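You operate a simulated robot arm through the tools that you are given. There is no shell and no other tool. Be economical: measure what you need, move in short steps, check, and stop when the job is done.

You are at the controls of a simulated two-armed robot. One attempt, no reset.

JOB
Hold the vent panel still, slide its damper open, then lay it in and lock both its latches.
Fine: the opening at the bench end; the white and black latches. Keep the glass whole and drop nothing.

It is judged by the outcome, as a careful person would: the job done as asked, and still so three seconds after it is handed in. It fails if anything else is knocked over, pushed out of place, dropped, spilled or broken.

ROBOT AND FRAMES
Two 7-joint arms with two-finger parallel grippers on one trunk, on a base that drives. Base frame: it is fixed to the floor where the robot stands at the start and does not move with it; the origin is under the middle of the robot, x ahead of it, y to its left, z up. Units: mm, rad, N and s.
The left shoulder is at the start at [60, 189, 1253], the right one opposite. With the tool pointing down near the work surface each hand reaches from about 100 to 660 mm from the robot's upright axis, wherever it stands, measured 20 degrees to its own side. Places, roughly: black latch [500, 400, 1000]; blue latch [1700, 400, 1000]; damper slide [600, 0, 1000]; grey latch [1800, 700, 1000]; vent opening at the bench end [600, 500, 900]; vent panel [1750, 500, 1000]; white latch [600, 700, 1000]. Payload 3.43 kg a hand.
Tool frame (each hand has its own): the origin (TCP) lies between the finger pads and is the grasp point; the fingertips stand 30 mm ahead of it; z points along the fingers, y is the line along which they close. Largest opening 94 mm; finger width 28, thickness 10; the body of the gripper, 50 by 96 mm, starts 55 mm behind the TCP.
Orientation is that of the tool frame in the base frame, as a unit quaternion [w, x, y, z]. With the fingers straight down and closing along the base's y, the tool's x points along the base's -x, its y along +y and its z along -z.

CONTROLS
- The arms move only by the tool jog_arm. It takes "left_motion", "right_motion" or both (then of equal length, played together; a hand with none holds still); each is a list of rows, each a list of 2 entries, a list of its own where there are three numbers: the shift along the tool's x, y, z in units of 40 mm (1.0 is 40 mm), then the turn, a rotation vector about the tool's x, y, z in units of 4 degrees (1.0 is 4 degrees). In form: [[[tx, ty, tz], [wx, wy, wz]], ...]. A call has 1 to 20 rows; each row shifts and turns the commanded pose from where the row before left it, along the tool's axes as they then stand. "left_gripper" and "right_gripper" are, for a hand that has rows, the finger opening in mm, from 0 to 94, set as the call begins (left out, the last holds). A call with a number of a shift or a turn outside -1 to 1 is refused whole. Rows are played at 5 a second. More than 50 mm and 0.15 rad between two rows, or a gripper value outside its range, and nothing of the call is played. A pose out of reach is approached as far as the arm can. The call stops where the force on the tool passes 40 N (or 10 N more than at its start, if that is more) or the arm is blocked; 0.2 s more then pass. Each finger travels about 153 mm/s and halts on what it meets, pressing with about 22 N; the grip force reading is that of the motor and also rises with nothing between the fingers. The clock runs only during rows and for 0.2 s after the last one: add rows that do not move to give the fingers time. It gives the time, the measured TCP pose, the force on the tool (base axes), the opening and the grip force at its end, in the units of the frame above (readings bear some noise), with the torque about the TCP (base axes, N m) and any sound that the robot's microphone picked up.
- Cameras (640 x 400 px; columns grow to the right, rows downward): "scene" is now at [7.1, 30.5, 1797.6]; the picture's right is [0.43, -0.90, 0.00], its down [-0.73, -0.35, -0.59] and it looks along [0.54, 0.26, -0.81] (base axes); focal length 270 px, centre (320, 200). "left" rides on the left gripper at [76, -14, -102] in its tool frame; the picture's right is [0.18, 0.98, 0.00], its down [-0.75, 0.14, -0.64] and it looks along [-0.63, 0.12, 0.77] (tool axes); focal length 243 px, centre (320, 200). "right" rides on the right gripper at [76, 14, -103] in its tool frame; the picture's right is [-0.18, 0.98, 0.00], its down [-0.75, -0.14, -0.64] and it looks along [-0.63, -0.12, 0.77] (tool axes); focal length 243 px, centre (320, 200). There is no depth. A picture from a camera that has moved, and an enlarged one, comes with that camera's place and axes in the base frame and with its lens.
- snapshot(camera): a new picture of that camera. The clock stands still meanwhile.
- move_column(by): slides the trunk up (or, below 0, down) by that many mm; the arms and the scene camera ride with it, the base frame stays. It gives what a move gives, with no picture.
- roll_base(legs): drives the robot by 1 to 6 legs, each [ahead, left, turn to the left] in mm, mm and rad, along the robot's own axes; the way and the turn of a leg run together, so that a leg with both is an arc; at most 1500 mm and 3.142 rad a leg. The arms and the cameras ride along, it lands a little off, and it stops where it bumps. It gives what a move gives.
- head_to(pan, tilt): turns the head with the scene camera to pan (to the left, within 1.501 rad either way) and tilt (down, from -0.506 to 1.204), counted from straight ahead of the robot. It gives what a move gives.
- inspect(camera, box): a new picture of the part [left, top, right, bottom] of that camera's present view, enlarged. The clock stands still meanwhile.
- job_done(): hands the job in; it is judged then, once.

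Work in short steps. Places have to be worked out from the pictures, the camera data and where the tool is seen: move nearer, look again, correct. Check each grasp and each placing, and mend what went wrong. You have 120 turns and 100 pictures in all, those below and enlarged ones among them. Open the grippers and draw the arms clear of the work before you hand the job in, unless the task says otherwise; then end with one line.

The tools are called after ">>>" as name(argument=value, ...) on one line, values as JSON. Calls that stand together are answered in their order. jog_arm: Moves the arms, as the interface text tells. Its arguments: {"type":"object","properties":{"left_motion":{"type":"array"},"left_gripper":{"type":"number"},"right_motion":{"type":"array"},"right_gripper":{"type":"number"}},"required":[]} The other tools are called the same way: move_column (by) slides the trunk up or down; roll_base (legs) drives the base; head_to (pan, tilt) turns the head that bears the scene camera; snapshot (camera) takes a picture; inspect (camera, box) takes an enlarged picture of a part of a camera's view; job_done () hands the job in.

At the start:

```text
time: 0.0
left_position: [275.8, 307.8, 1258.9]
left_ee_rot: [0.0, 0.001, 1.0, 0.0]
left_wrist_force: [-0.4, 0.2, 0.8]
left_torque: [0.03, -0.02, 0.0]
left_gripper_width: 94.0
left_grip_force: 0.0
right_position: [285.4, 27.8, 1276.7]
right_ee_rot: [-0.001, 0.0, 1.0, 0.0]
right_wrist_force: [-0.8, -1.4, -0.1]
right_torque: [0.01, 0.0, 0.0]
right_gripper_width: 93.9
right_grip_force: 0.0
trunk travel left (down, up): [-925.0, 65.0]
robot x, y, heading: [0.5, -0.3, -0.001]
head pan, tilt: [0.445, 0.935]
```

scene: 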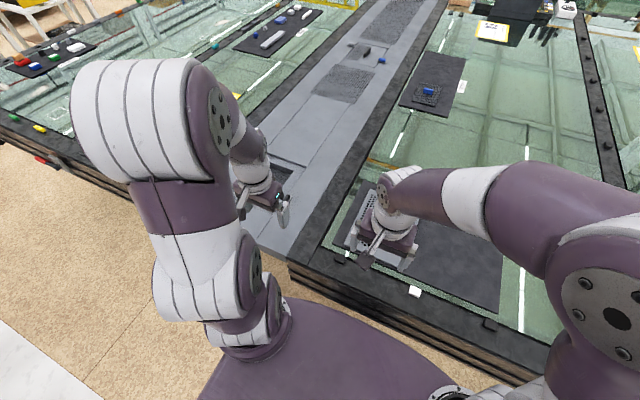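
right: 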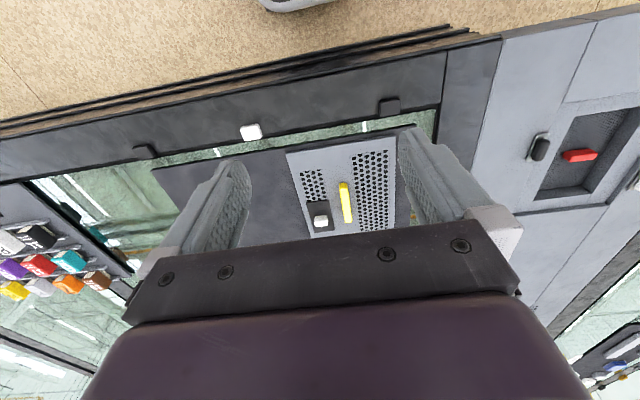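
left: 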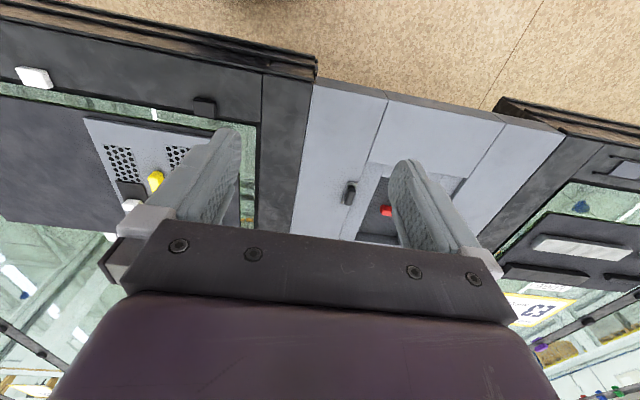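

I see a perforated panel with a yellow knob on a dark mat and an opening with a red thing in it in the grey bench. I'll look closer at both.

>>> inspect(camera="right", box=[240, 80, 640, 260])

>>> inspect(camera="left", box=[220, 60, 600, 280])

>>> inspect(camera="scene", box=[200, 0, 640, 260])

```text
1.60 times, centred on (440, 170) of right
camera zoom: at [209.3, 41.5, 1380.5], right [0.18, 0.98, 0.0], down [0.75, -0.14, 0.64], along [0.63, -0.12, -0.77], focal length 388 px, centre (128, 248)
```

zoom: 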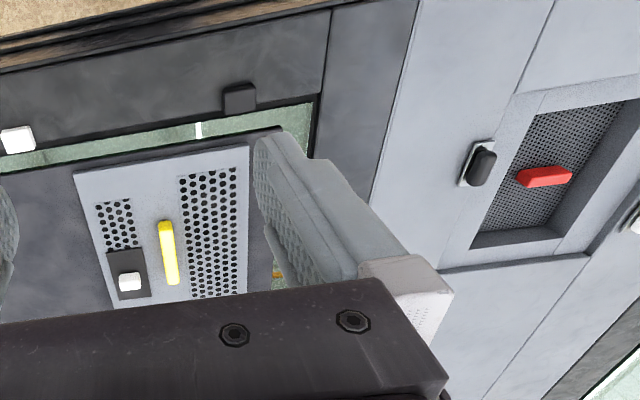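

```text
1.68 times, centred on (410, 170) of left
camera zoom: at [202.1, 294.1, 1361.9], right [-0.18, 0.98, 0.0], down [0.75, 0.14, 0.64], along [0.63, 0.12, -0.77], focal length 409 px, centre (168, 250)
```

zoom: 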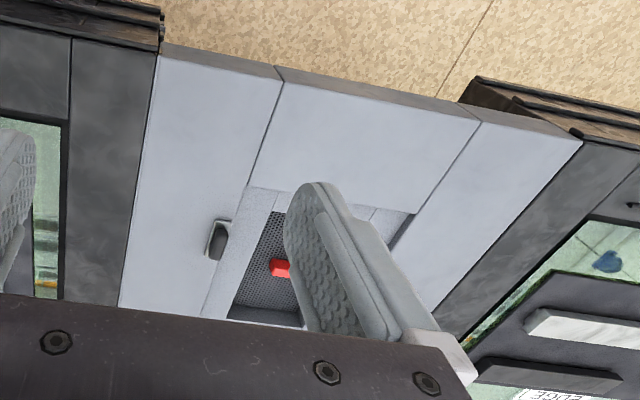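

```text
1.45 times, centred on (420, 130) of scene
camera zoom: at [7.1, 30.5, 1797.6], right [0.43, -0.9, 0.0], down [-0.73, -0.35, -0.59], along [0.54, 0.26, -0.81], focal length 393 px, centre (174, 302)
```

zoom: 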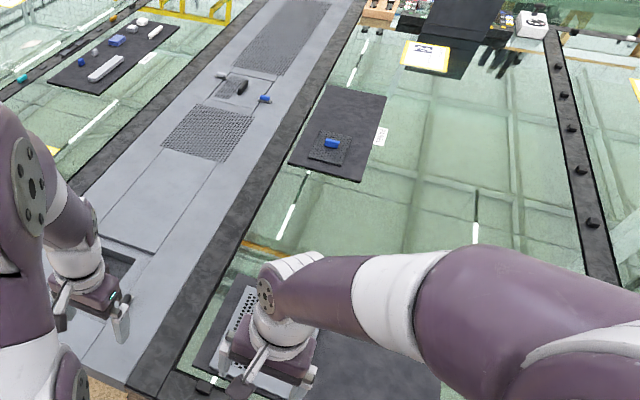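

I'll zoom on the far plates, to know what belongs to what.

>>> inspect(camera="scene", box=[300, 20, 460, 120])

>>> inspect(camera="scene", box=[330, 170, 490, 270])

```text
4.00 times, centred on (380, 70) of scene
camera zoom: at [7.1, 30.5, 1797.6], right [0.43, -0.9, 0.0], down [-0.73, -0.35, -0.59], along [0.54, 0.26, -0.81], focal length 1080 px, centre (80, 720)
```

zoom: 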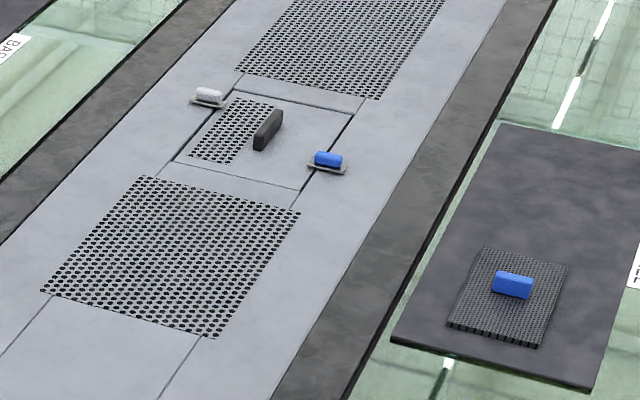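

```text
4.00 times, centred on (410, 220) of scene
camera zoom: at [7.1, 30.5, 1797.6], right [0.43, -0.9, 0.0], down [-0.73, -0.35, -0.59], along [0.54, 0.26, -0.81], focal length 1080 px, centre (-40, 120)
```

zoom: 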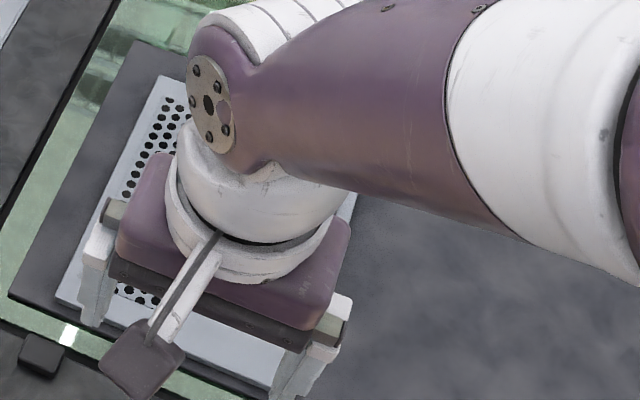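

The far end shows a finished example (panel latched with blue/grey). The near panel lies on a mat under the right hand. I move both hands outward to clear the view.

>>> jog_arm(left_motion=[[[0, 1, 0], [0, 0, 0]], [[0, 1, 0], [0, 0, 0]], [[0, 1, 0], [0, 0, 0]], [[0, 1, 0], [0, 0, 0]], [[0, 1, 0], [0, 0, 0]], [[0, 1, 0], [0, 0, 0]]], right_motion=[[[0, -1, 0], [0, 0, 0]], [[0, -1, 0], [0, 0, 0]], [[0, -1, 0], [0, 0, 0]], [[0, -1, 0], [0, 0, 0]], [[0, -1, 0], [0, 0, 0]], [[0, -1, 0], [0, 0, 0]]])

>>> snapshot(camera="scene")

>>> snapshot(camera="left")

```text
time: 1.4
left_position: [279.3, 547.9, 1259.6]
left_ee_rot: [0.0, 0.001, 1.0, 0.001]
left_wrist_force: [-0.1, 0.1, 0.6]
left_torque: [0.0, 0.02, 0.02]
left_gripper_width: 94.3
left_grip_force: 0.1
right_position: [285.0, -212.1, 1278.5]
right_ee_rot: [-0.002, 0.0, 1.0, 0.0]
right_wrist_force: [0.4, 0.4, 0.1]
right_torque: [0.0, -0.02, -0.03]
right_gripper_width: 94.2
right_grip_force: 0.0
trunk travel left (down, up): [-925.0, 65.0]
robot x, y, heading: [2.5, 1.9, -0.003]
head pan, tilt: [0.445, 0.935]
```

```text
91 pictures are left
camera scene: at [8.1, 32.1, 1797.5], right [0.43, -0.9, 0.0], down [-0.73, -0.35, -0.59], along [0.53, 0.25, -0.81], focal length 270 px, centre (320, 200)
```

scene: 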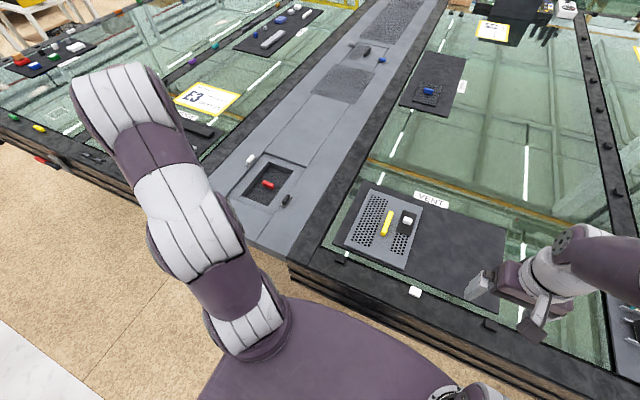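

```text
90 pictures are left
camera left: at [205.4, 535.2, 1362.2], right [-0.18, 0.98, 0.0], down [0.75, 0.14, 0.64], along [0.63, 0.12, -0.77], focal length 243 px, centre (320, 200)
```

left: 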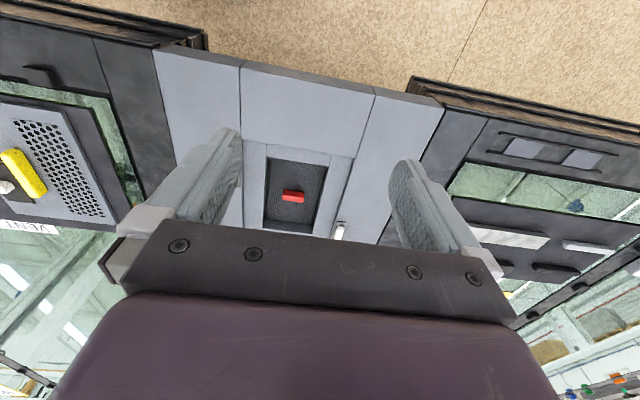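

>>> inspect(camera="scene", box=[340, 180, 436, 276])

>>> inspect(camera="scene", box=[220, 130, 316, 226])

>>> inspect(camera="scene", box=[324, 30, 396, 75])

```text
4.17 times, centred on (388, 228) of scene
camera zoom: at [8.1, 32.1, 1797.5], right [0.43, -0.9, 0.0], down [-0.73, -0.35, -0.59], along [0.53, 0.25, -0.81], focal length 1126 px, centre (37, 83)
```

zoom: 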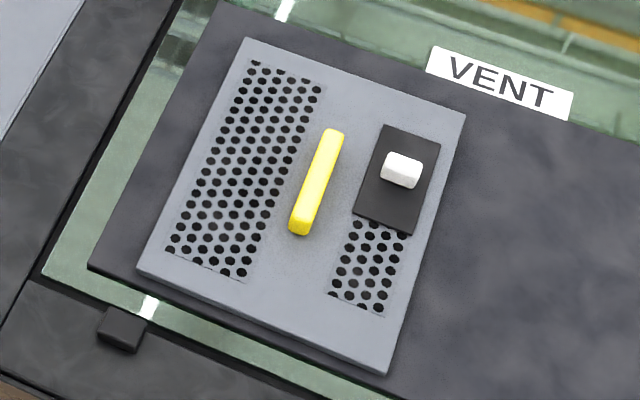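

```text
4.17 times, centred on (268, 178) of scene
camera zoom: at [8.1, 32.1, 1797.5], right [0.43, -0.9, 0.0], down [-0.73, -0.35, -0.59], along [0.53, 0.25, -0.81], focal length 1126 px, centre (537, 292)
```

zoom: 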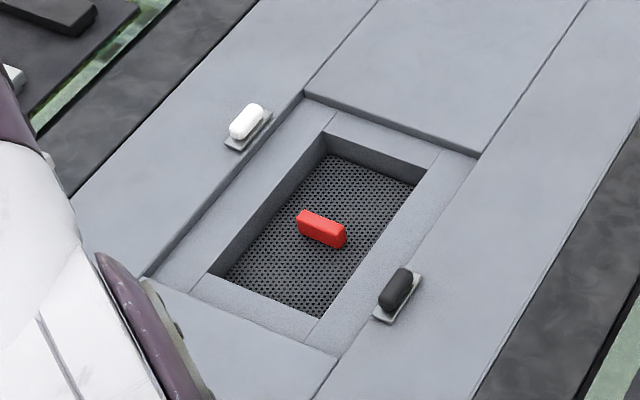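

```text
8.89 times, centred on (360, 52) of scene
camera zoom: at [8.1, 32.1, 1797.5], right [0.43, -0.9, 0.0], down [-0.73, -0.35, -0.59], along [0.53, 0.25, -0.81], focal length 2401 px, centre (-36, 1511)
```

zoom: 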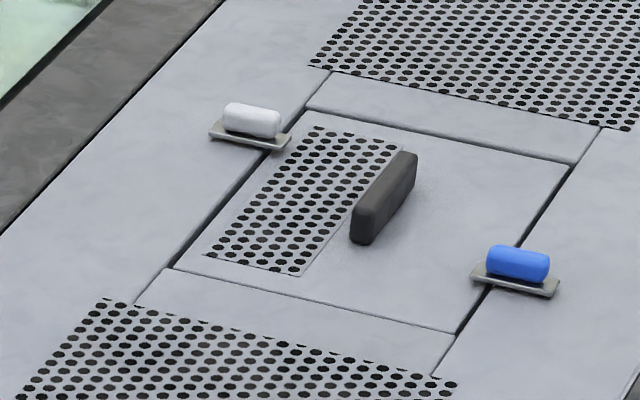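

I zoom harder on the damper to see which way it opens.

>>> inspect(camera="scene", box=[384, 198, 424, 248])

>>> inspect(camera="right", box=[440, 80, 640, 205])

```text
8.00 times, centred on (404, 223) of scene
camera zoom: at [8.1, 32.1, 1797.5], right [0.43, -0.9, 0.0], down [-0.73, -0.35, -0.59], along [0.53, 0.25, -0.81], focal length 2161 px, centre (-352, 16)
```

zoom: 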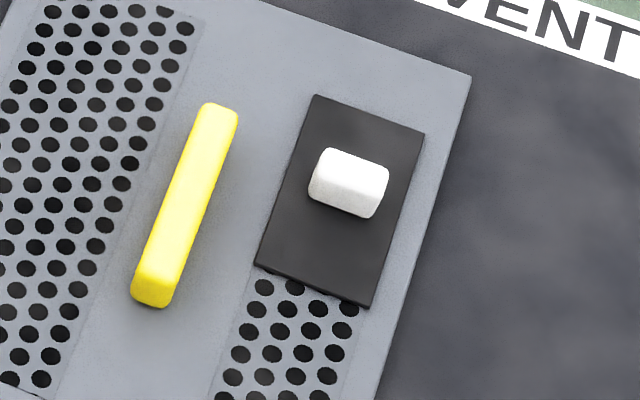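

```text
3.20 times, centred on (540, 142) of right
camera zoom: at [209.5, -198.2, 1381.2], right [0.18, 0.98, 0.0], down [0.75, -0.14, 0.64], along [0.63, -0.12, -0.77], focal length 776 px, centre (-384, 384)
```

zoom: 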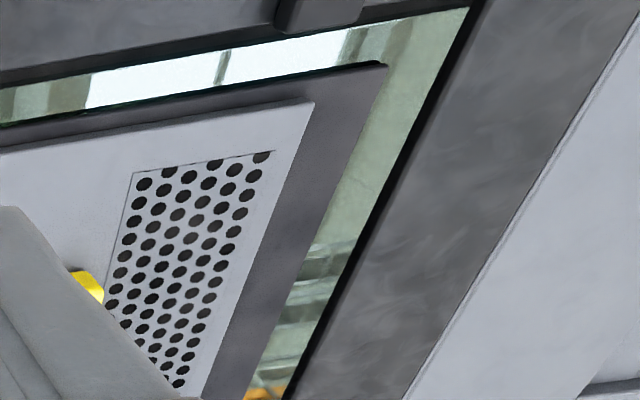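

Worked out: panel about x 424–694, y −68–137, handle along x at y≈31, damper plate x 550–650, y −55…−6; the recess about x 425–697, y 425–632, same orientation. I bring the right hand in to view the panel closer.

>>> jog_arm(right_motion=[[[-1, 1, 0], [0, 0, 0]], [[-1, 1, 0.5], [0, 0, 0]], [[-0.5, 1, 1], [0, 0, 0]], [[0, 1, 1], [0, 0, 0]]])

>>> snapshot(camera="right")

```text
refused: row 1 steps farther than a row can; nothing moved
```

```text
84 pictures are left
camera right: at [209.5, -198.2, 1381.2], right [0.18, 0.98, 0.0], down [0.75, -0.14, 0.64], along [0.63, -0.12, -0.77], focal length 243 px, centre (320, 200)
```

right: 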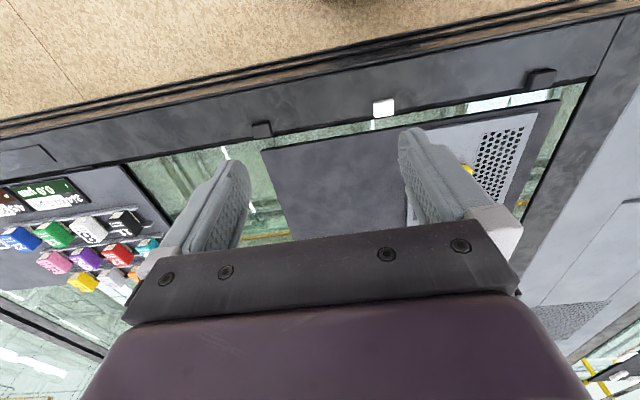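

Row length is limited to 50 mm combined; I resend with smaller rows.

>>> jog_arm(right_motion=[[[-0.5, 0.9, 0.3], [0, 0, 0]], [[-0.5, 0.9, 0.5], [0, 0, 0]], [[-0.4, 0.9, 0.6], [0, 0, 0]], [[-0.3, 0.9, 0.6], [0, 0, 0]], [[0, 0.9, 0.6], [0, 0, 0]]])

>>> snapshot(camera="right")

```text
time: 2.6
left_position: [279.5, 547.6, 1259.3]
left_ee_rot: [-0.001, 0.0, 1.0, 0.0]
left_wrist_force: [0.3, 0.9, 0.2]
left_torque: [-0.02, 0.02, 0.04]
left_gripper_width: 94.2
left_grip_force: 0.1
right_position: [356.2, -32.5, 1173.1]
right_ee_rot: [0.0, -0.001, 1.0, 0.0]
right_wrist_force: [-0.1, 0.0, 0.6]
right_torque: [-0.01, 0.01, -0.03]
right_gripper_width: 94.0
right_grip_force: 0.1
trunk travel left (down, up): [-925.0, 65.0]
robot x, y, heading: [-2.8, 0.9, -0.001]
head pan, tilt: [0.445, 0.935]
```

```text
83 pictures are left
camera right: at [281.9, -17.4, 1276.3], right [0.18, 0.98, 0.0], down [0.75, -0.14, 0.64], along [0.63, -0.12, -0.77], focal length 243 px, centre (320, 200)
```

right: 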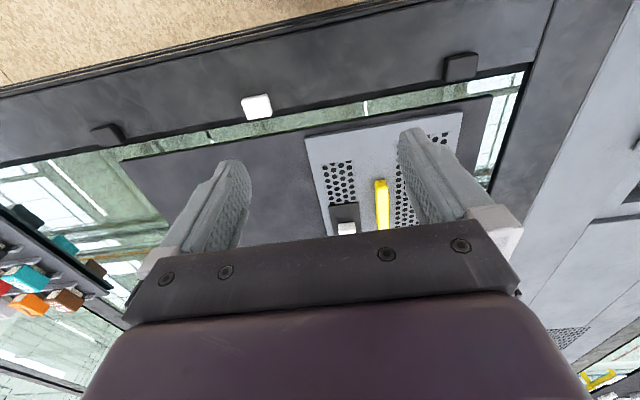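

Zoom on the damper from here.

>>> inspect(camera="right", box=[300, 110, 480, 240])

```text
3.08 times, centred on (390, 175) of right
camera zoom: at [281.9, -17.4, 1276.3], right [0.18, 0.98, 0.0], down [0.75, -0.14, 0.64], along [0.63, -0.12, -0.77], focal length 746 px, centre (105, 277)
```

zoom: 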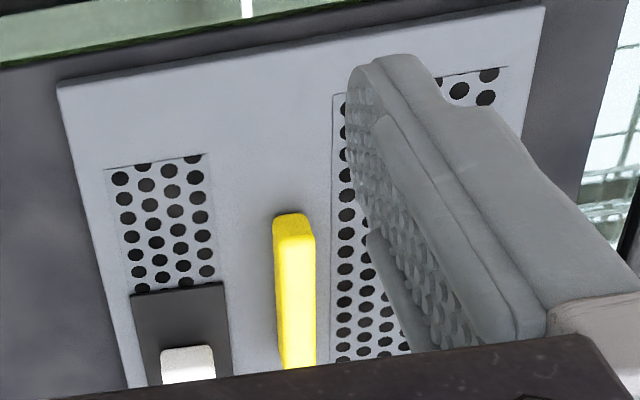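

Panel top is about z 963, handle about x 500–598, y 30, top near z 1000. I move the right hand aside and bring the left hand above the handle.

>>> jog_arm(left_motion=[[[-0.49, -0.92, 0.2], [0, 0, 0]], [[-0.49, -0.92, 0.2], [0, 0, 0]], [[-0.49, -0.92, 0.2], [0, 0, 0]], [[-0.49, -0.92, 0.2], [0, 0, 0]], [[-0.49, -0.92, 0.2], [0, 0, 0]], [[-0.49, -0.92, 0.2], [0, 0, 0]], [[-0.49, -0.92, 0.2], [0, 0, 0]], [[-0.49, -0.92, 0.2], [0, 0, 0]], [[-0.49, -0.92, 0.2], [0, 0, 0]], [[-0.49, -0.92, 0.2], [0, 0, 0]], [[-0.49, -0.92, 0.2], [0, 0, 0]], [[-0.49, -0.92, 0.2], [0, 0, 0]], [[-0.49, -0.92, 0.2], [0, 0, 0]], [[-0.49, -0.92, 0.2], [0, 0, 0]]], right_motion=[[[0, -0.8, 0], [0, 0, 0]], [[0, -0.8, 0], [0, 0, 0]], [[0, -0.8, 0], [0, 0, 0]], [[0, -0.8, 0], [0, 0, 0]], [[0, -0.8, 0], [0, 0, 0]], [[0, -0.8, 0], [0, 0, 0]], [[0, -0.8, 0], [0, 0, 0]], [[0, 0, 0], [0, 0, 0]], [[0, 0, 0], [0, 0, 0]], [[0, 0, 0], [0, 0, 0]], [[0, 0, 0], [0, 0, 0]], [[0, 0, 0], [0, 0, 0]], [[0, 0, 0], [0, 0, 0]], [[0, 0, 0], [0, 0, 0]]])

>>> snapshot(camera="left")

>>> snapshot(camera="scene")

```text
time: 5.6
left_position: [555.2, 29.7, 1145.1]
left_ee_rot: [0.0, 0.0, 1.0, 0.001]
left_wrist_force: [0.9, -0.4, 0.7]
left_torque: [0.0, -0.01, -0.02]
left_gripper_width: 94.1
left_grip_force: 0.1
right_position: [355.1, -259.2, 1176.7]
right_ee_rot: [0.0, -0.001, 1.0, 0.001]
right_wrist_force: [0.5, -0.8, -0.5]
right_torque: [0.01, 0.03, 0.0]
right_gripper_width: 94.0
right_grip_force: 0.0
trunk travel left (down, up): [-925.0, 65.0]
robot x, y, heading: [2.3, -1.1, 0.002]
head pan, tilt: [0.445, 0.935]
```

```text
81 pictures are left
camera left: at [480.4, 16.2, 1248.2], right [-0.18, 0.98, 0.0], down [0.75, 0.14, 0.64], along [0.63, 0.12, -0.77], focal length 243 px, centre (320, 200)
```

left: 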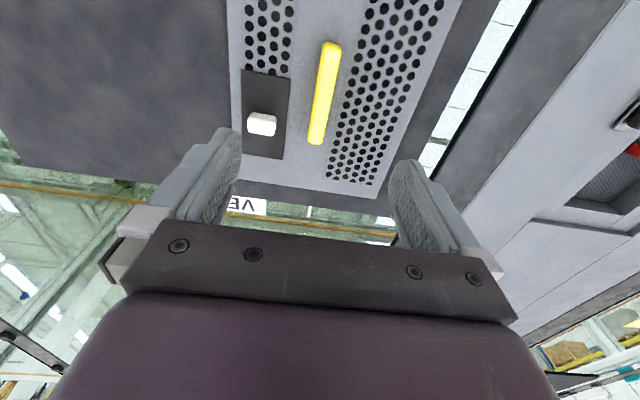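

```text
80 pictures are left
camera scene: at [9.0, 28.6, 1797.6], right [0.43, -0.9, 0.0], down [-0.73, -0.35, -0.59], along [0.53, 0.26, -0.81], focal length 270 px, centre (320, 200)
```

scene: 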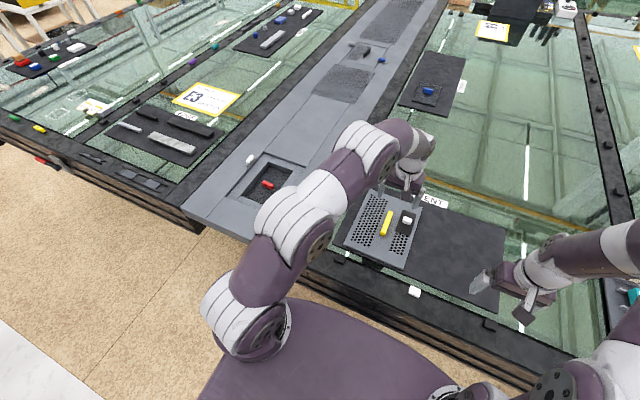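

The handle is centred under the left hand (about x 555, y 32). I lower to z≈1035 and look again.

>>> jog_arm(left_motion=[[[0, 0.05, 0.9], [0, 0, 0]], [[0, 0, 0.9], [0, 0, 0]], [[0, 0, 0.9], [0, 0, 0]]])

>>> inspect(camera="left", box=[200, 40, 460, 230])

```text
time: 6.4
left_position: [552.6, 35.2, 1040.9]
left_ee_rot: [0.001, 0.0, 1.0, -0.001]
left_wrist_force: [0.5, 1.1, -0.1]
left_torque: [0.01, -0.01, 0.0]
left_gripper_width: 93.9
left_grip_force: 0.0
right_position: [353.4, -257.7, 1176.3]
right_ee_rot: [0.0, 0.0, 1.0, -0.001]
right_wrist_force: [-0.2, 0.0, 0.1]
right_torque: [0.0, 0.03, 0.03]
right_gripper_width: 93.9
right_grip_force: 0.2
trunk travel left (down, up): [-925.0, 65.0]
robot x, y, heading: [2.4, 3.0, -0.001]
head pan, tilt: [0.445, 0.935]
```

```text
2.11 times, centred on (330, 135) of left
camera zoom: at [477.8, 23.1, 1143.2], right [-0.18, 0.98, 0.0], down [0.75, 0.14, 0.64], along [0.63, 0.12, -0.77], focal length 511 px, centre (299, 337)
```

zoom: 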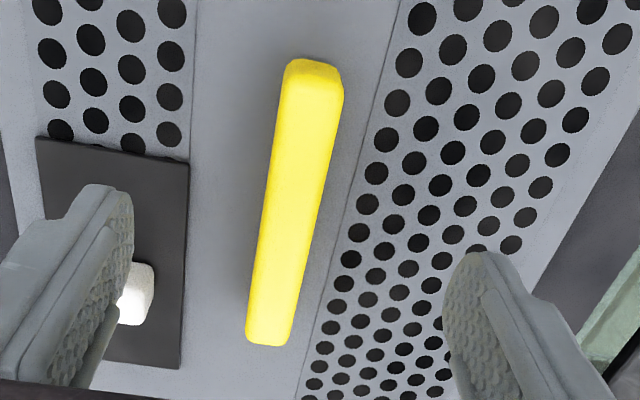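

Narrow the opening to 50 mm (so the finger clears the damper knob) and descend to z≈1002.

>>> jog_arm(left_motion=[[[0, 0, 0], [0, 0, 0]], [[0, 0, 0], [0, 0, 0]], [[0, 0, 0.5], [0, 0, 0]], [[0, 0, 0.3], [0, 0, 0]], [[0, 0, 0.15], [0, 0, 0]]], left_gripper=50)

>>> inspect(camera="left", box=[200, 40, 460, 230])

```text
time: 7.6
left_position: [550.5, 36.2, 1001.7]
left_ee_rot: [0.0, 0.0, 1.0, 0.001]
left_wrist_force: [0.4, 0.1, -0.1]
left_torque: [0.02, 0.01, -0.01]
left_gripper_width: 49.8
left_grip_force: 0.1
right_position: [353.3, -259.4, 1176.0]
right_ee_rot: [0.0, 0.0, 1.0, 0.0]
right_wrist_force: [-0.1, -0.1, -0.5]
right_torque: [0.03, 0.03, -0.01]
right_gripper_width: 94.1
right_grip_force: 0.0
trunk travel left (down, up): [-925.0, 65.0]
robot x, y, heading: [-2.2, -2.0, 0.003]
head pan, tilt: [0.445, 0.935]
```

```text
2.11 times, centred on (330, 135) of left
camera zoom: at [476.4, 23.1, 1103.2], right [-0.18, 0.98, 0.0], down [0.75, 0.14, 0.64], along [0.63, 0.12, -0.77], focal length 511 px, centre (299, 337)
```

zoom: 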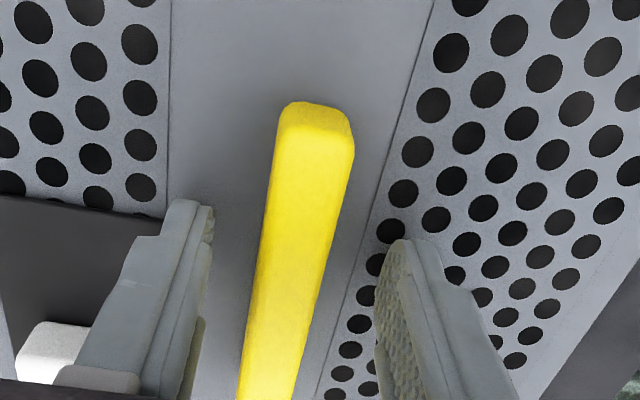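

Fingers straddle the handle. I lower another few mm in small steps to find the panel top by force.

>>> jog_arm(left_motion=[[[0, 0, 0.075], [0, 0, 0]], [[0, 0, 0.075], [0, 0, 0]]])

```text
time: 8.2
left_position: [549.1, 34.0, 996.8]
left_ee_rot: [0.002, -0.001, 1.0, 0.0]
left_wrist_force: [-0.4, 1.1, 5.4]
left_torque: [0.2, 0.1, 0.01]
left_gripper_width: 50.6
left_grip_force: 0.9
right_position: [353.2, -258.3, 1175.5]
right_ee_rot: [0.001, 0.0, 1.0, 0.0]
right_wrist_force: [0.0, 0.0, -0.2]
right_torque: [0.01, -0.02, -0.01]
right_gripper_width: 93.9
right_grip_force: 0.1
trunk travel left (down, up): [-925.0, 65.0]
robot x, y, heading: [4.5, 3.1, 0.003]
head pan, tilt: [0.445, 0.935]
```

Contact at TCP z≈997, so the panel top is at about 967. Raise 3 mm and close on the handle.

>>> jog_arm(left_motion=[[[0, 0, -0.08], [0, 0, 0]]])

>>> jog_arm(left_motion=[[[0, 0, 0], [0, 0, 0]], [[0, 0, 0], [0, 0, 0]], [[0, 0, 0], [0, 0, 0]]], left_gripper=0)

>>> inspect(camera="left", box=[200, 40, 460, 230])

```text
time: 8.6
left_position: [550.8, 35.7, 997.4]
left_ee_rot: [-0.001, 0.0, 1.0, 0.0]
left_wrist_force: [-0.3, 0.3, -0.1]
left_torque: [0.01, -0.02, 0.0]
left_gripper_width: 49.9
left_grip_force: 0.0
right_position: [353.6, -258.8, 1176.5]
right_ee_rot: [0.0, 0.001, 1.0, 0.0]
right_wrist_force: [-0.2, -0.2, 0.3]
right_torque: [0.0, -0.01, -0.02]
right_gripper_width: 93.9
right_grip_force: 0.0
trunk travel left (down, up): [-925.0, 65.0]
robot x, y, heading: [-0.9, 1.0, -0.004]
head pan, tilt: [0.445, 0.935]
```

```text
time: 9.4
left_position: [550.0, 35.6, 997.9]
left_ee_rot: [0.001, 0.001, 1.0, 0.0]
left_wrist_force: [-2.8, 0.5, 0.3]
left_torque: [-0.01, -0.51, -0.18]
left_gripper_width: 17.9
left_grip_force: 22.3
right_position: [353.6, -257.7, 1176.0]
right_ee_rot: [0.0, 0.0, 1.0, 0.0]
right_wrist_force: [-0.2, -0.1, 0.1]
right_torque: [0.01, -0.01, 0.01]
right_gripper_width: 94.1
right_grip_force: 0.1
trunk travel left (down, up): [-925.0, 65.0]
robot x, y, heading: [3.4, 3.1, 0.001]
head pan, tilt: [0.445, 0.935]
```

```text
2.11 times, centred on (330, 135) of left
camera zoom: at [475.8, 21.5, 1100.7], right [-0.18, 0.98, 0.0], down [0.75, 0.14, 0.64], along [0.63, 0.12, -0.77], focal length 511 px, centre (299, 337)
```

zoom: 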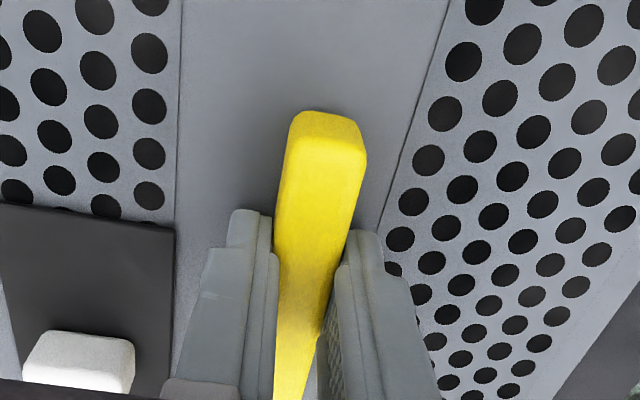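

Handle gripped (17.9 mm). Now I turn the right hand 90° about vertical so it can pinch the knob along x, away from the left hand.

>>> jog_arm(right_motion=[[[0, 0, 0], [0, 0, -1]], [[0, 0, 0], [0, 0, -1]], [[0, 0, 0], [0, 0, -1]], [[0, 0, 0], [0, 0, -1]], [[0, 0, 0], [0, 0, -1]], [[0, 0, 0], [0, 0, -1]], [[0, 0, 0], [0, 0, -1]], [[0, 0, 0], [0, 0, -1]], [[0, 0, 0], [0, 0, -1]], [[0, 0, 0], [0, 0, -1]], [[0, 0, 0], [0, 0, -1]], [[0, 0, 0], [0, 0, -1]], [[0, 0, 0], [0, 0, -1]], [[0, 0, 0], [0, 0, -1]], [[0, 0, 0], [0, 0, -1]], [[0, 0, 0], [0, 0, -1]], [[0, 0, 0], [0, 0, -1]], [[0, 0, 0], [0, 0, -1]], [[0, 0, 0], [0, 0, -1]], [[0, 0, 0], [0, 0, -1]]], right_gripper=60)

>>> jog_arm(right_motion=[[[0, 0, 0], [0, 0, -1]], [[0, 0, 0], [0, 0, -1]], [[0, 0, 0], [0, 0, -0.5]], [[0, 0, 0], [0, -1, 0]], [[0, 0, 0], [0, -1, 0]], [[0, 0, 0], [0, -1, 0]], [[0, 0, 0], [0, -1, 0]], [[0, 0, 0], [0, -1, 0]]])

```text
time: 13.6
left_position: [549.6, 33.8, 998.1]
left_ee_rot: [0.0, 0.001, 1.0, 0.001]
left_wrist_force: [-2.5, -1.1, 1.0]
left_torque: [0.01, -0.02, -0.11]
left_gripper_width: 17.9
left_grip_force: 22.5
right_position: [351.9, -257.5, 1175.4]
right_ee_rot: [-0.001, -0.643, 0.766, 0.0]
right_wrist_force: [-0.2, -0.3, -1.0]
right_torque: [0.01, 0.05, 0.02]
right_gripper_width: 59.8
right_grip_force: 0.1
trunk travel left (down, up): [-925.0, 65.0]
robot x, y, heading: [0.1, 1.4, -0.003]
head pan, tilt: [0.445, 0.935]
```

```text
time: 15.4
left_position: [549.4, 34.7, 997.7]
left_ee_rot: [0.0, -0.001, 1.0, 0.0]
left_wrist_force: [-1.0, -0.1, 0.5]
left_torque: [0.09, 0.01, -0.08]
left_gripper_width: 17.9
left_grip_force: 21.8
right_position: [351.5, -256.5, 1173.4]
right_ee_rot: [-0.124, 0.696, -0.696, -0.124]
right_wrist_force: [0.2, 0.4, 0.4]
right_torque: [0.04, 0.0, -0.01]
right_gripper_width: 60.1
right_grip_force: 0.1
trunk travel left (down, up): [-925.0, 65.0]
robot x, y, heading: [-1.6, -0.2, -0.001]
head pan, tilt: [0.445, 0.935]
```

Orientation right. Move the right hand above the knob (600, −42, 1100).

>>> jog_arm(right_motion=[[[-0.49, -0.69, 0.394], [0, 0, 0]], [[-0.49, -0.69, 0.394], [0, 0, 0]], [[-0.49, -0.69, 0.394], [0, 0, 0]], [[-0.49, -0.69, 0.394], [0, 0, 0]], [[-0.49, -0.69, 0.394], [0, 0, 0]], [[-0.49, -0.69, 0.394], [0, 0, 0]], [[-0.49, -0.69, 0.394], [0, 0, 0]], [[-0.49, -0.69, 0.394], [0, 0, 0]], [[-0.49, -0.69, 0.394], [0, 0, 0]]])

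>>> snapshot(camera="right")

>>> inspect(camera="scene", box=[330, 120, 490, 260])

```text
time: 17.4
left_position: [551.1, 35.0, 998.8]
left_ee_rot: [0.001, 0.0, 1.0, -0.001]
left_wrist_force: [1.1, -0.2, 1.6]
left_torque: [-0.08, 0.65, -0.02]
left_gripper_width: 18.0
left_grip_force: 21.9
right_position: [601.7, -40.8, 1099.2]
right_ee_rot: [0.123, -0.696, 0.696, 0.123]
right_wrist_force: [0.9, 0.1, 0.3]
right_torque: [-0.04, 0.02, -0.01]
right_gripper_width: 60.0
right_grip_force: 0.1
trunk travel left (down, up): [-925.0, 65.0]
robot x, y, heading: [0.6, 3.7, -0.006]
head pan, tilt: [0.445, 0.935]
```

```text
76 pictures are left
camera right: at [589.0, -147.1, 1169.4], right [-0.98, 0.17, 0.06], down [0.14, 0.49, 0.86], along [0.12, 0.86, -0.5], focal length 243 px, centre (320, 200)
```

right: 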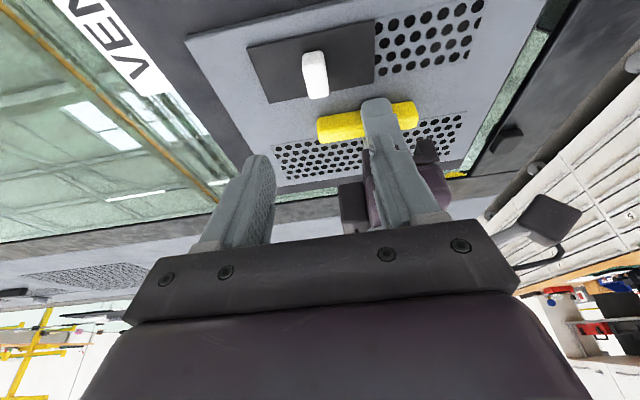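

```text
2.86 times, centred on (410, 190) of scene
camera zoom: at [7.7, 30.9, 1797.6], right [0.43, -0.9, 0.0], down [-0.73, -0.35, -0.59], along [0.54, 0.25, -0.81], focal length 772 px, centre (63, 229)
```

zoom: 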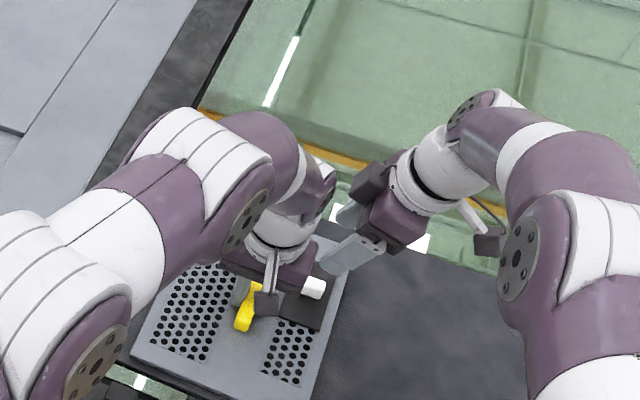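

Knob top estimated at (601, −31, ~985), centred between the fingers. Lower to z≈1016.

>>> jog_arm(right_motion=[[[0.24, 0.01, 0.65], [0, 0, 0]], [[0.24, 0.01, 0.65], [0, 0, 0]], [[0.24, 0.01, 0.65], [0, 0, 0]]], right_gripper=50)

>>> inspect(camera="right", box=[200, 40, 460, 230])

```text
time: 18.2
left_position: [551.8, 34.6, 998.8]
left_ee_rot: [0.0, -0.001, 1.0, 0.0]
left_wrist_force: [-0.2, 0.5, 0.0]
left_torque: [0.05, -0.32, 0.0]
left_gripper_width: 17.9
left_grip_force: 21.9
right_position: [598.3, -45.4, 1014.6]
right_ee_rot: [0.123, -0.696, 0.697, 0.122]
right_wrist_force: [-0.1, 0.0, -0.8]
right_torque: [0.03, 0.03, 0.01]
right_gripper_width: 50.3
right_grip_force: 0.0
trunk travel left (down, up): [-925.0, 65.0]
robot x, y, heading: [0.8, 2.0, 0.001]
head pan, tilt: [0.445, 0.935]
```

```text
2.11 times, centred on (330, 135) of right
camera zoom: at [585.5, -151.4, 1085.3], right [-0.98, 0.17, 0.06], down [0.14, 0.49, 0.86], along [0.12, 0.86, -0.5], focal length 511 px, centre (299, 337)
```

zoom: 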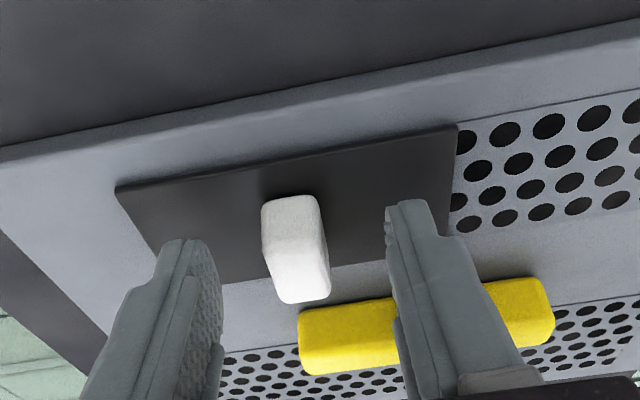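

The knob is between the fingers; lower 8 mm more, then close.

>>> jog_arm(right_motion=[[[0.035, 0, 0.09], [0, 0, 0]], [[0.035, 0, 0.09], [0, 0, 0]]])

>>> jog_arm(right_motion=[[[0, 0, 0], [0, 0, 0]], [[0, 0, 0], [0, 0, 0]], [[0, 0, 0], [0, 0, 0]]], right_gripper=0)

>>> inspect(camera="right", box=[200, 40, 460, 230])

```text
time: 18.8
left_position: [549.7, 34.5, 998.1]
left_ee_rot: [0.001, 0.001, 1.0, 0.0]
left_wrist_force: [0.8, -0.2, 1.0]
left_torque: [0.03, -0.23, 0.01]
left_gripper_width: 17.9
left_grip_force: 21.8
right_position: [597.5, -43.7, 1009.4]
right_ee_rot: [0.123, -0.696, 0.697, 0.123]
right_wrist_force: [0.0, -0.3, 0.4]
right_torque: [0.0, 0.02, 0.0]
right_gripper_width: 49.9
right_grip_force: 0.0
trunk travel left (down, up): [-925.0, 65.0]
robot x, y, heading: [-3.8, -1.1, -0.002]
head pan, tilt: [0.445, 0.935]
```

```text
time: 19.6
left_position: [549.0, 35.4, 998.7]
left_ee_rot: [0.0, 0.0, 1.0, 0.0]
left_wrist_force: [-0.2, 0.4, 3.1]
left_torque: [0.02, -0.06, -0.01]
left_gripper_width: 17.7
left_grip_force: 22.2
right_position: [598.3, -44.0, 1008.3]
right_ee_rot: [-0.122, 0.697, -0.696, -0.122]
right_wrist_force: [0.4, 0.4, -0.1]
right_torque: [-0.01, -0.01, 0.02]
right_gripper_width: 17.0
right_grip_force: 22.0
trunk travel left (down, up): [-925.0, 65.0]
robot x, y, heading: [-0.6, 3.7, 0.001]
head pan, tilt: [0.445, 0.935]
```

```text
2.11 times, centred on (330, 135) of right
camera zoom: at [585.4, -150.9, 1079.2], right [-0.98, 0.17, 0.06], down [0.14, 0.49, 0.86], along [0.12, 0.86, -0.5], focal length 511 px, centre (299, 337)
```

zoom: 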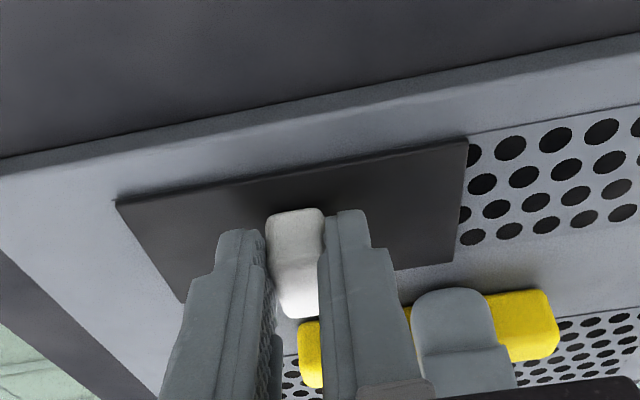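

Knob pinched (17 mm). I test +x (uncovering more holes) by 6 mm and read the force.

>>> jog_arm(right_motion=[[[0, -0.05, 0], [0, 0, 0]], [[0, -0.05, 0], [0, 0, 0]], [[0, -0.05, 0], [0, 0, 0]]])

```text
time: 20.4
left_position: [550.5, 34.3, 999.0]
left_ee_rot: [0.002, 0.0, 1.0, -0.002]
left_wrist_force: [16.1, 0.3, -3.0]
left_torque: [0.02, -0.31, 0.62]
left_gripper_width: 18.1
left_grip_force: 21.7
right_position: [603.9, -43.7, 1008.5]
right_ee_rot: [0.122, -0.696, 0.696, 0.124]
right_wrist_force: [-17.9, -1.3, 6.7]
right_torque: [0.04, 0.39, 0.56]
right_gripper_width: 17.3
right_grip_force: 22.0
trunk travel left (down, up): [-925.0, 65.0]
robot x, y, heading: [1.6, 2.3, -0.002]
head pan, tilt: [0.445, 0.935]
```

17 N resisting in +x (probably the stop). Go back and test −x.

>>> jog_arm(right_motion=[[[0, 0.05, 0], [0, 0, 0]], [[0, 0.05, 0], [0, 0, 0]], [[0, 0.05, 0], [0, 0, 0]], [[0, 0.075, 0], [0, 0, 0]], [[0, 0.075, 0], [0, 0, 0]]])

>>> inspect(camera="right", box=[200, 40, 460, 230])

```text
time: 21.6
left_position: [549.4, 35.1, 998.5]
left_ee_rot: [0.0, 0.0, 1.0, 0.0]
left_wrist_force: [-0.9, 3.1, 13.7]
left_torque: [-0.1, 0.42, 0.34]
left_gripper_width: 17.6
left_grip_force: 22.2
right_position: [594.4, -44.0, 1009.4]
right_ee_rot: [0.123, -0.696, 0.697, 0.122]
right_wrist_force: [1.0, -6.0, -6.1]
right_torque: [-0.29, -0.03, 0.11]
right_gripper_width: 17.2
right_grip_force: 22.0
trunk travel left (down, up): [-925.0, 65.0]
robot x, y, heading: [3.4, 0.6, -0.0]
head pan, tilt: [0.445, 0.935]
```

```text
2.11 times, centred on (330, 135) of right
camera zoom: at [580.8, -151.1, 1079.8], right [-0.98, 0.17, 0.06], down [0.14, 0.49, 0.86], along [0.12, 0.86, -0.5], focal length 511 px, centre (299, 337)
```

zoom: 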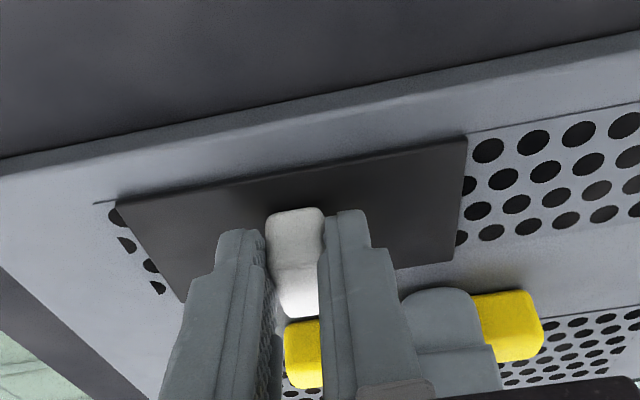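

It slides along −x and holes are uncovered behind it; continue −x by 40 mm with checks.

>>> jog_arm(right_motion=[[[0, 0.125, 0], [0, 0, 0]], [[0, 0.125, 0], [0, 0, 0]], [[0, 0.125, 0], [0, 0, 0]], [[0, 0.125, 0], [0, 0, 0]], [[0, 0.125, 0], [0, 0, 0]], [[0, 0.125, 0], [0, 0, 0]], [[0, 0.125, 0], [0, 0, 0]], [[0, 0.125, 0], [0, 0, 0]]])

>>> inspect(camera="right", box=[200, 40, 460, 230])

```text
time: 23.4
left_position: [549.8, 33.8, 998.1]
left_ee_rot: [0.0, 0.0, 1.0, 0.001]
left_wrist_force: [-0.1, 15.7, 3.4]
left_torque: [0.27, 0.24, -0.06]
left_gripper_width: 17.6
left_grip_force: 22.4
right_position: [555.8, -42.6, 1010.3]
right_ee_rot: [0.123, -0.696, 0.696, 0.123]
right_wrist_force: [0.9, -16.9, 1.1]
right_torque: [-0.42, -0.02, -0.02]
right_gripper_width: 17.3
right_grip_force: 21.7
trunk travel left (down, up): [-925.0, 65.0]
robot x, y, heading: [-2.3, 0.2, 0.003]
head pan, tilt: [0.445, 0.935]
```

```text
2.11 times, centred on (330, 135) of right
camera zoom: at [541.9, -149.0, 1080.4], right [-0.98, 0.17, 0.06], down [0.14, 0.49, 0.86], along [0.12, 0.86, -0.5], focal length 511 px, centre (299, 337)
```

zoom: 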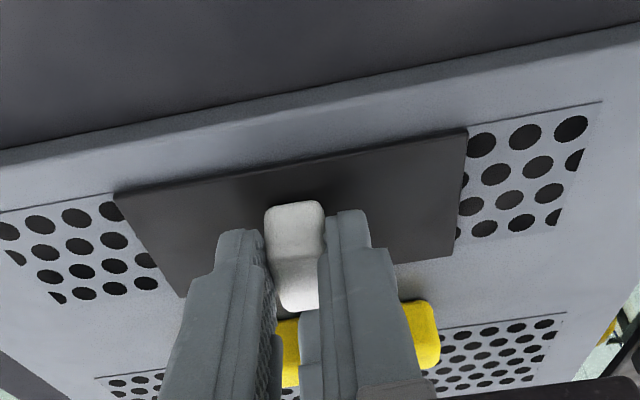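

Half open. A 17 N side load has built up; I ease the right hand 2 mm toward −y and continue −x.

>>> jog_arm(right_motion=[[[0.05, 0, -0.017], [0, 0, 0]], [[0, 0.125, 0], [0, 0, 0]], [[0, 0.125, 0], [0, 0, 0]], [[0, 0.125, 0], [0, 0, 0]], [[0, 0.125, 0], [0, 0, 0]]])

```text
time: 24.6
left_position: [548.8, 31.9, 998.8]
left_ee_rot: [-0.002, 0.001, 1.0, 0.0]
left_wrist_force: [-17.1, -17.5, 3.3]
left_torque: [-0.28, 0.32, -0.68]
left_gripper_width: 18.3
left_grip_force: 21.0
right_position: [536.2, -43.3, 1010.5]
right_ee_rot: [0.125, -0.696, 0.697, 0.122]
right_wrist_force: [19.9, 17.3, 0.6]
right_torque: [0.32, -0.17, -0.62]
right_gripper_width: 16.9
right_grip_force: 21.5
trunk travel left (down, up): [-925.0, 65.0]
robot x, y, heading: [-2.7, 3.6, -0.0]
head pan, tilt: [0.445, 0.935]
```

Resistance in x now (20 N) after 62 mm; check whether this is the stop.

>>> inspect(camera="right", box=[200, 40, 460, 230])

>>> jog_arm(right_motion=[[[-0.02, 0.05, 0], [0, 0, 0]], [[0, 0.05, 0], [0, 0, 0]], [[0, 0.05, 0], [0, 0, 0]]])

```text
2.11 times, centred on (330, 135) of right
camera zoom: at [522.7, -150.7, 1080.2], right [-0.98, 0.17, 0.06], down [0.14, 0.49, 0.86], along [0.12, 0.86, -0.5], focal length 511 px, centre (299, 337)
```

zoom: 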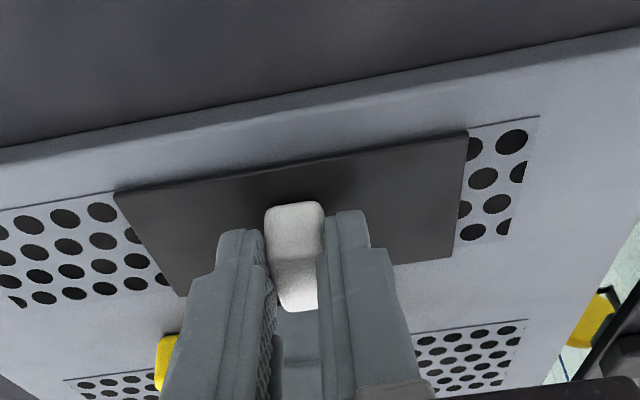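

```text
time: 25.4
left_position: [550.2, 34.5, 997.7]
left_ee_rot: [-0.001, 0.001, 1.0, 0.0]
left_wrist_force: [-17.2, -12.3, -2.3]
left_torque: [-0.21, 0.31, -0.69]
left_gripper_width: 18.3
left_grip_force: 22.1
right_position: [528.6, -45.0, 1010.9]
right_ee_rot: [-0.124, 0.697, -0.696, -0.123]
right_wrist_force: [18.5, 12.5, 0.8]
right_torque: [0.12, -0.42, -0.49]
right_gripper_width: 17.2
right_grip_force: 21.8
trunk travel left (down, up): [-925.0, 65.0]
robot x, y, heading: [-0.0, 0.5, -0.001]
head pan, tilt: [0.445, 0.935]
```

Still moving at steady friction (~18 N). Continue −x.

>>> jog_arm(right_motion=[[[-0.03, 0.1, 0.01], [0, 0, 0]], [[0, 0.1, 0], [0, 0, 0]], [[0, 0.1, 0], [0, 0, 0]], [[0, 0.1, 0], [0, 0, 0]]])

>>> inspect(camera="right", box=[200, 40, 460, 230])

```text
time: 26.4
left_position: [550.0, 34.8, 998.4]
left_ee_rot: [-0.001, 0.0, 1.0, 0.001]
left_wrist_force: [-17.0, 0.1, -0.1]
left_torque: [-0.02, 0.4, -0.68]
left_gripper_width: 19.5
left_grip_force: 21.9
right_position: [511.8, -42.9, 1009.5]
right_ee_rot: [0.123, -0.696, 0.696, 0.122]
right_wrist_force: [17.9, -0.2, -0.4]
right_torque: [-0.01, -0.35, -0.68]
right_gripper_width: 17.9
right_grip_force: 22.1
trunk travel left (down, up): [-925.0, 65.0]
robot x, y, heading: [0.6, -1.0, -0.0]
head pan, tilt: [0.445, 0.935]
```

```text
2.11 times, centred on (330, 135) of right
camera zoom: at [498.5, -150.0, 1080.7], right [-0.98, 0.17, 0.06], down [0.14, 0.49, 0.86], along [0.12, 0.86, -0.5], focal length 511 px, centre (299, 337)
```

zoom: 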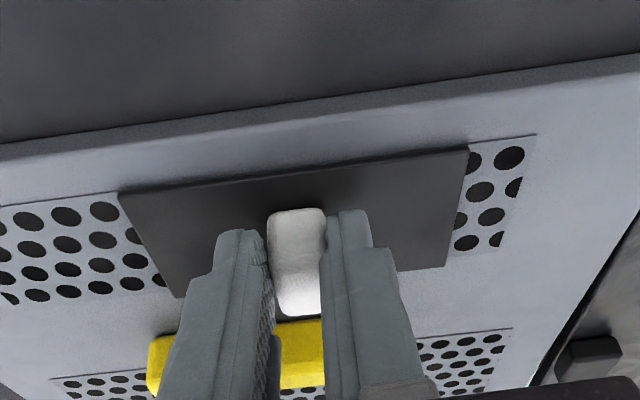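

The damper stopped relative to the panel at its end stop; the last travel dragged the whole panel a bit through the left grip. I release the knob and raise the right hand.

>>> jog_arm(right_motion=[[[0, 0, 0], [0, 0, 0]], [[0, 0, 0], [0, 0, 0]], [[-0.2, 0, -0.54], [0, 0, 0]], [[-0.2, 0, -0.54], [0, 0, 0]], [[-0.2, 0, -0.54], [0, 0, 0]], [[-0.2, 0, -0.54], [0, 0, 0]]], right_gripper=45)

>>> snapshot(camera="right")

```text
time: 27.8
left_position: [550.2, 34.6, 997.5]
left_ee_rot: [0.0, -0.001, 1.0, 0.0]
left_wrist_force: [0.9, -0.3, -1.9]
left_torque: [-0.01, 0.33, 0.04]
left_gripper_width: 17.9
left_grip_force: 22.3
right_position: [511.6, -44.0, 1103.2]
right_ee_rot: [0.123, -0.696, 0.696, 0.123]
right_wrist_force: [0.1, 0.4, 0.7]
right_torque: [-0.01, -0.03, 0.04]
right_gripper_width: 45.0
right_grip_force: 0.1
trunk travel left (down, up): [-925.0, 65.0]
robot x, y, heading: [2.8, -4.9, 0.002]
head pan, tilt: [0.445, 0.935]
```

```text
68 pictures are left
camera right: at [498.9, -150.1, 1173.1], right [-0.98, 0.17, 0.06], down [0.14, 0.49, 0.86], along [0.12, 0.85, -0.51], focal length 243 px, centre (320, 200)
```

right: 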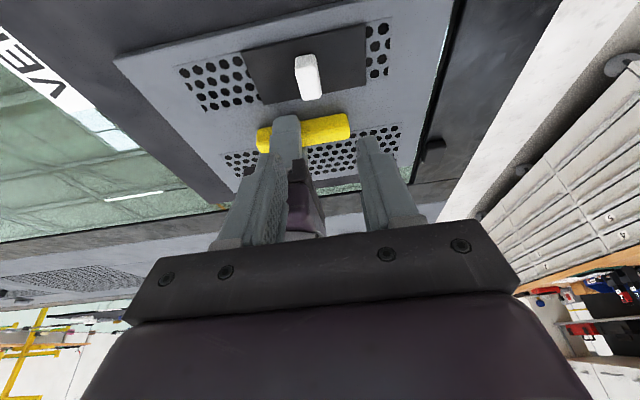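

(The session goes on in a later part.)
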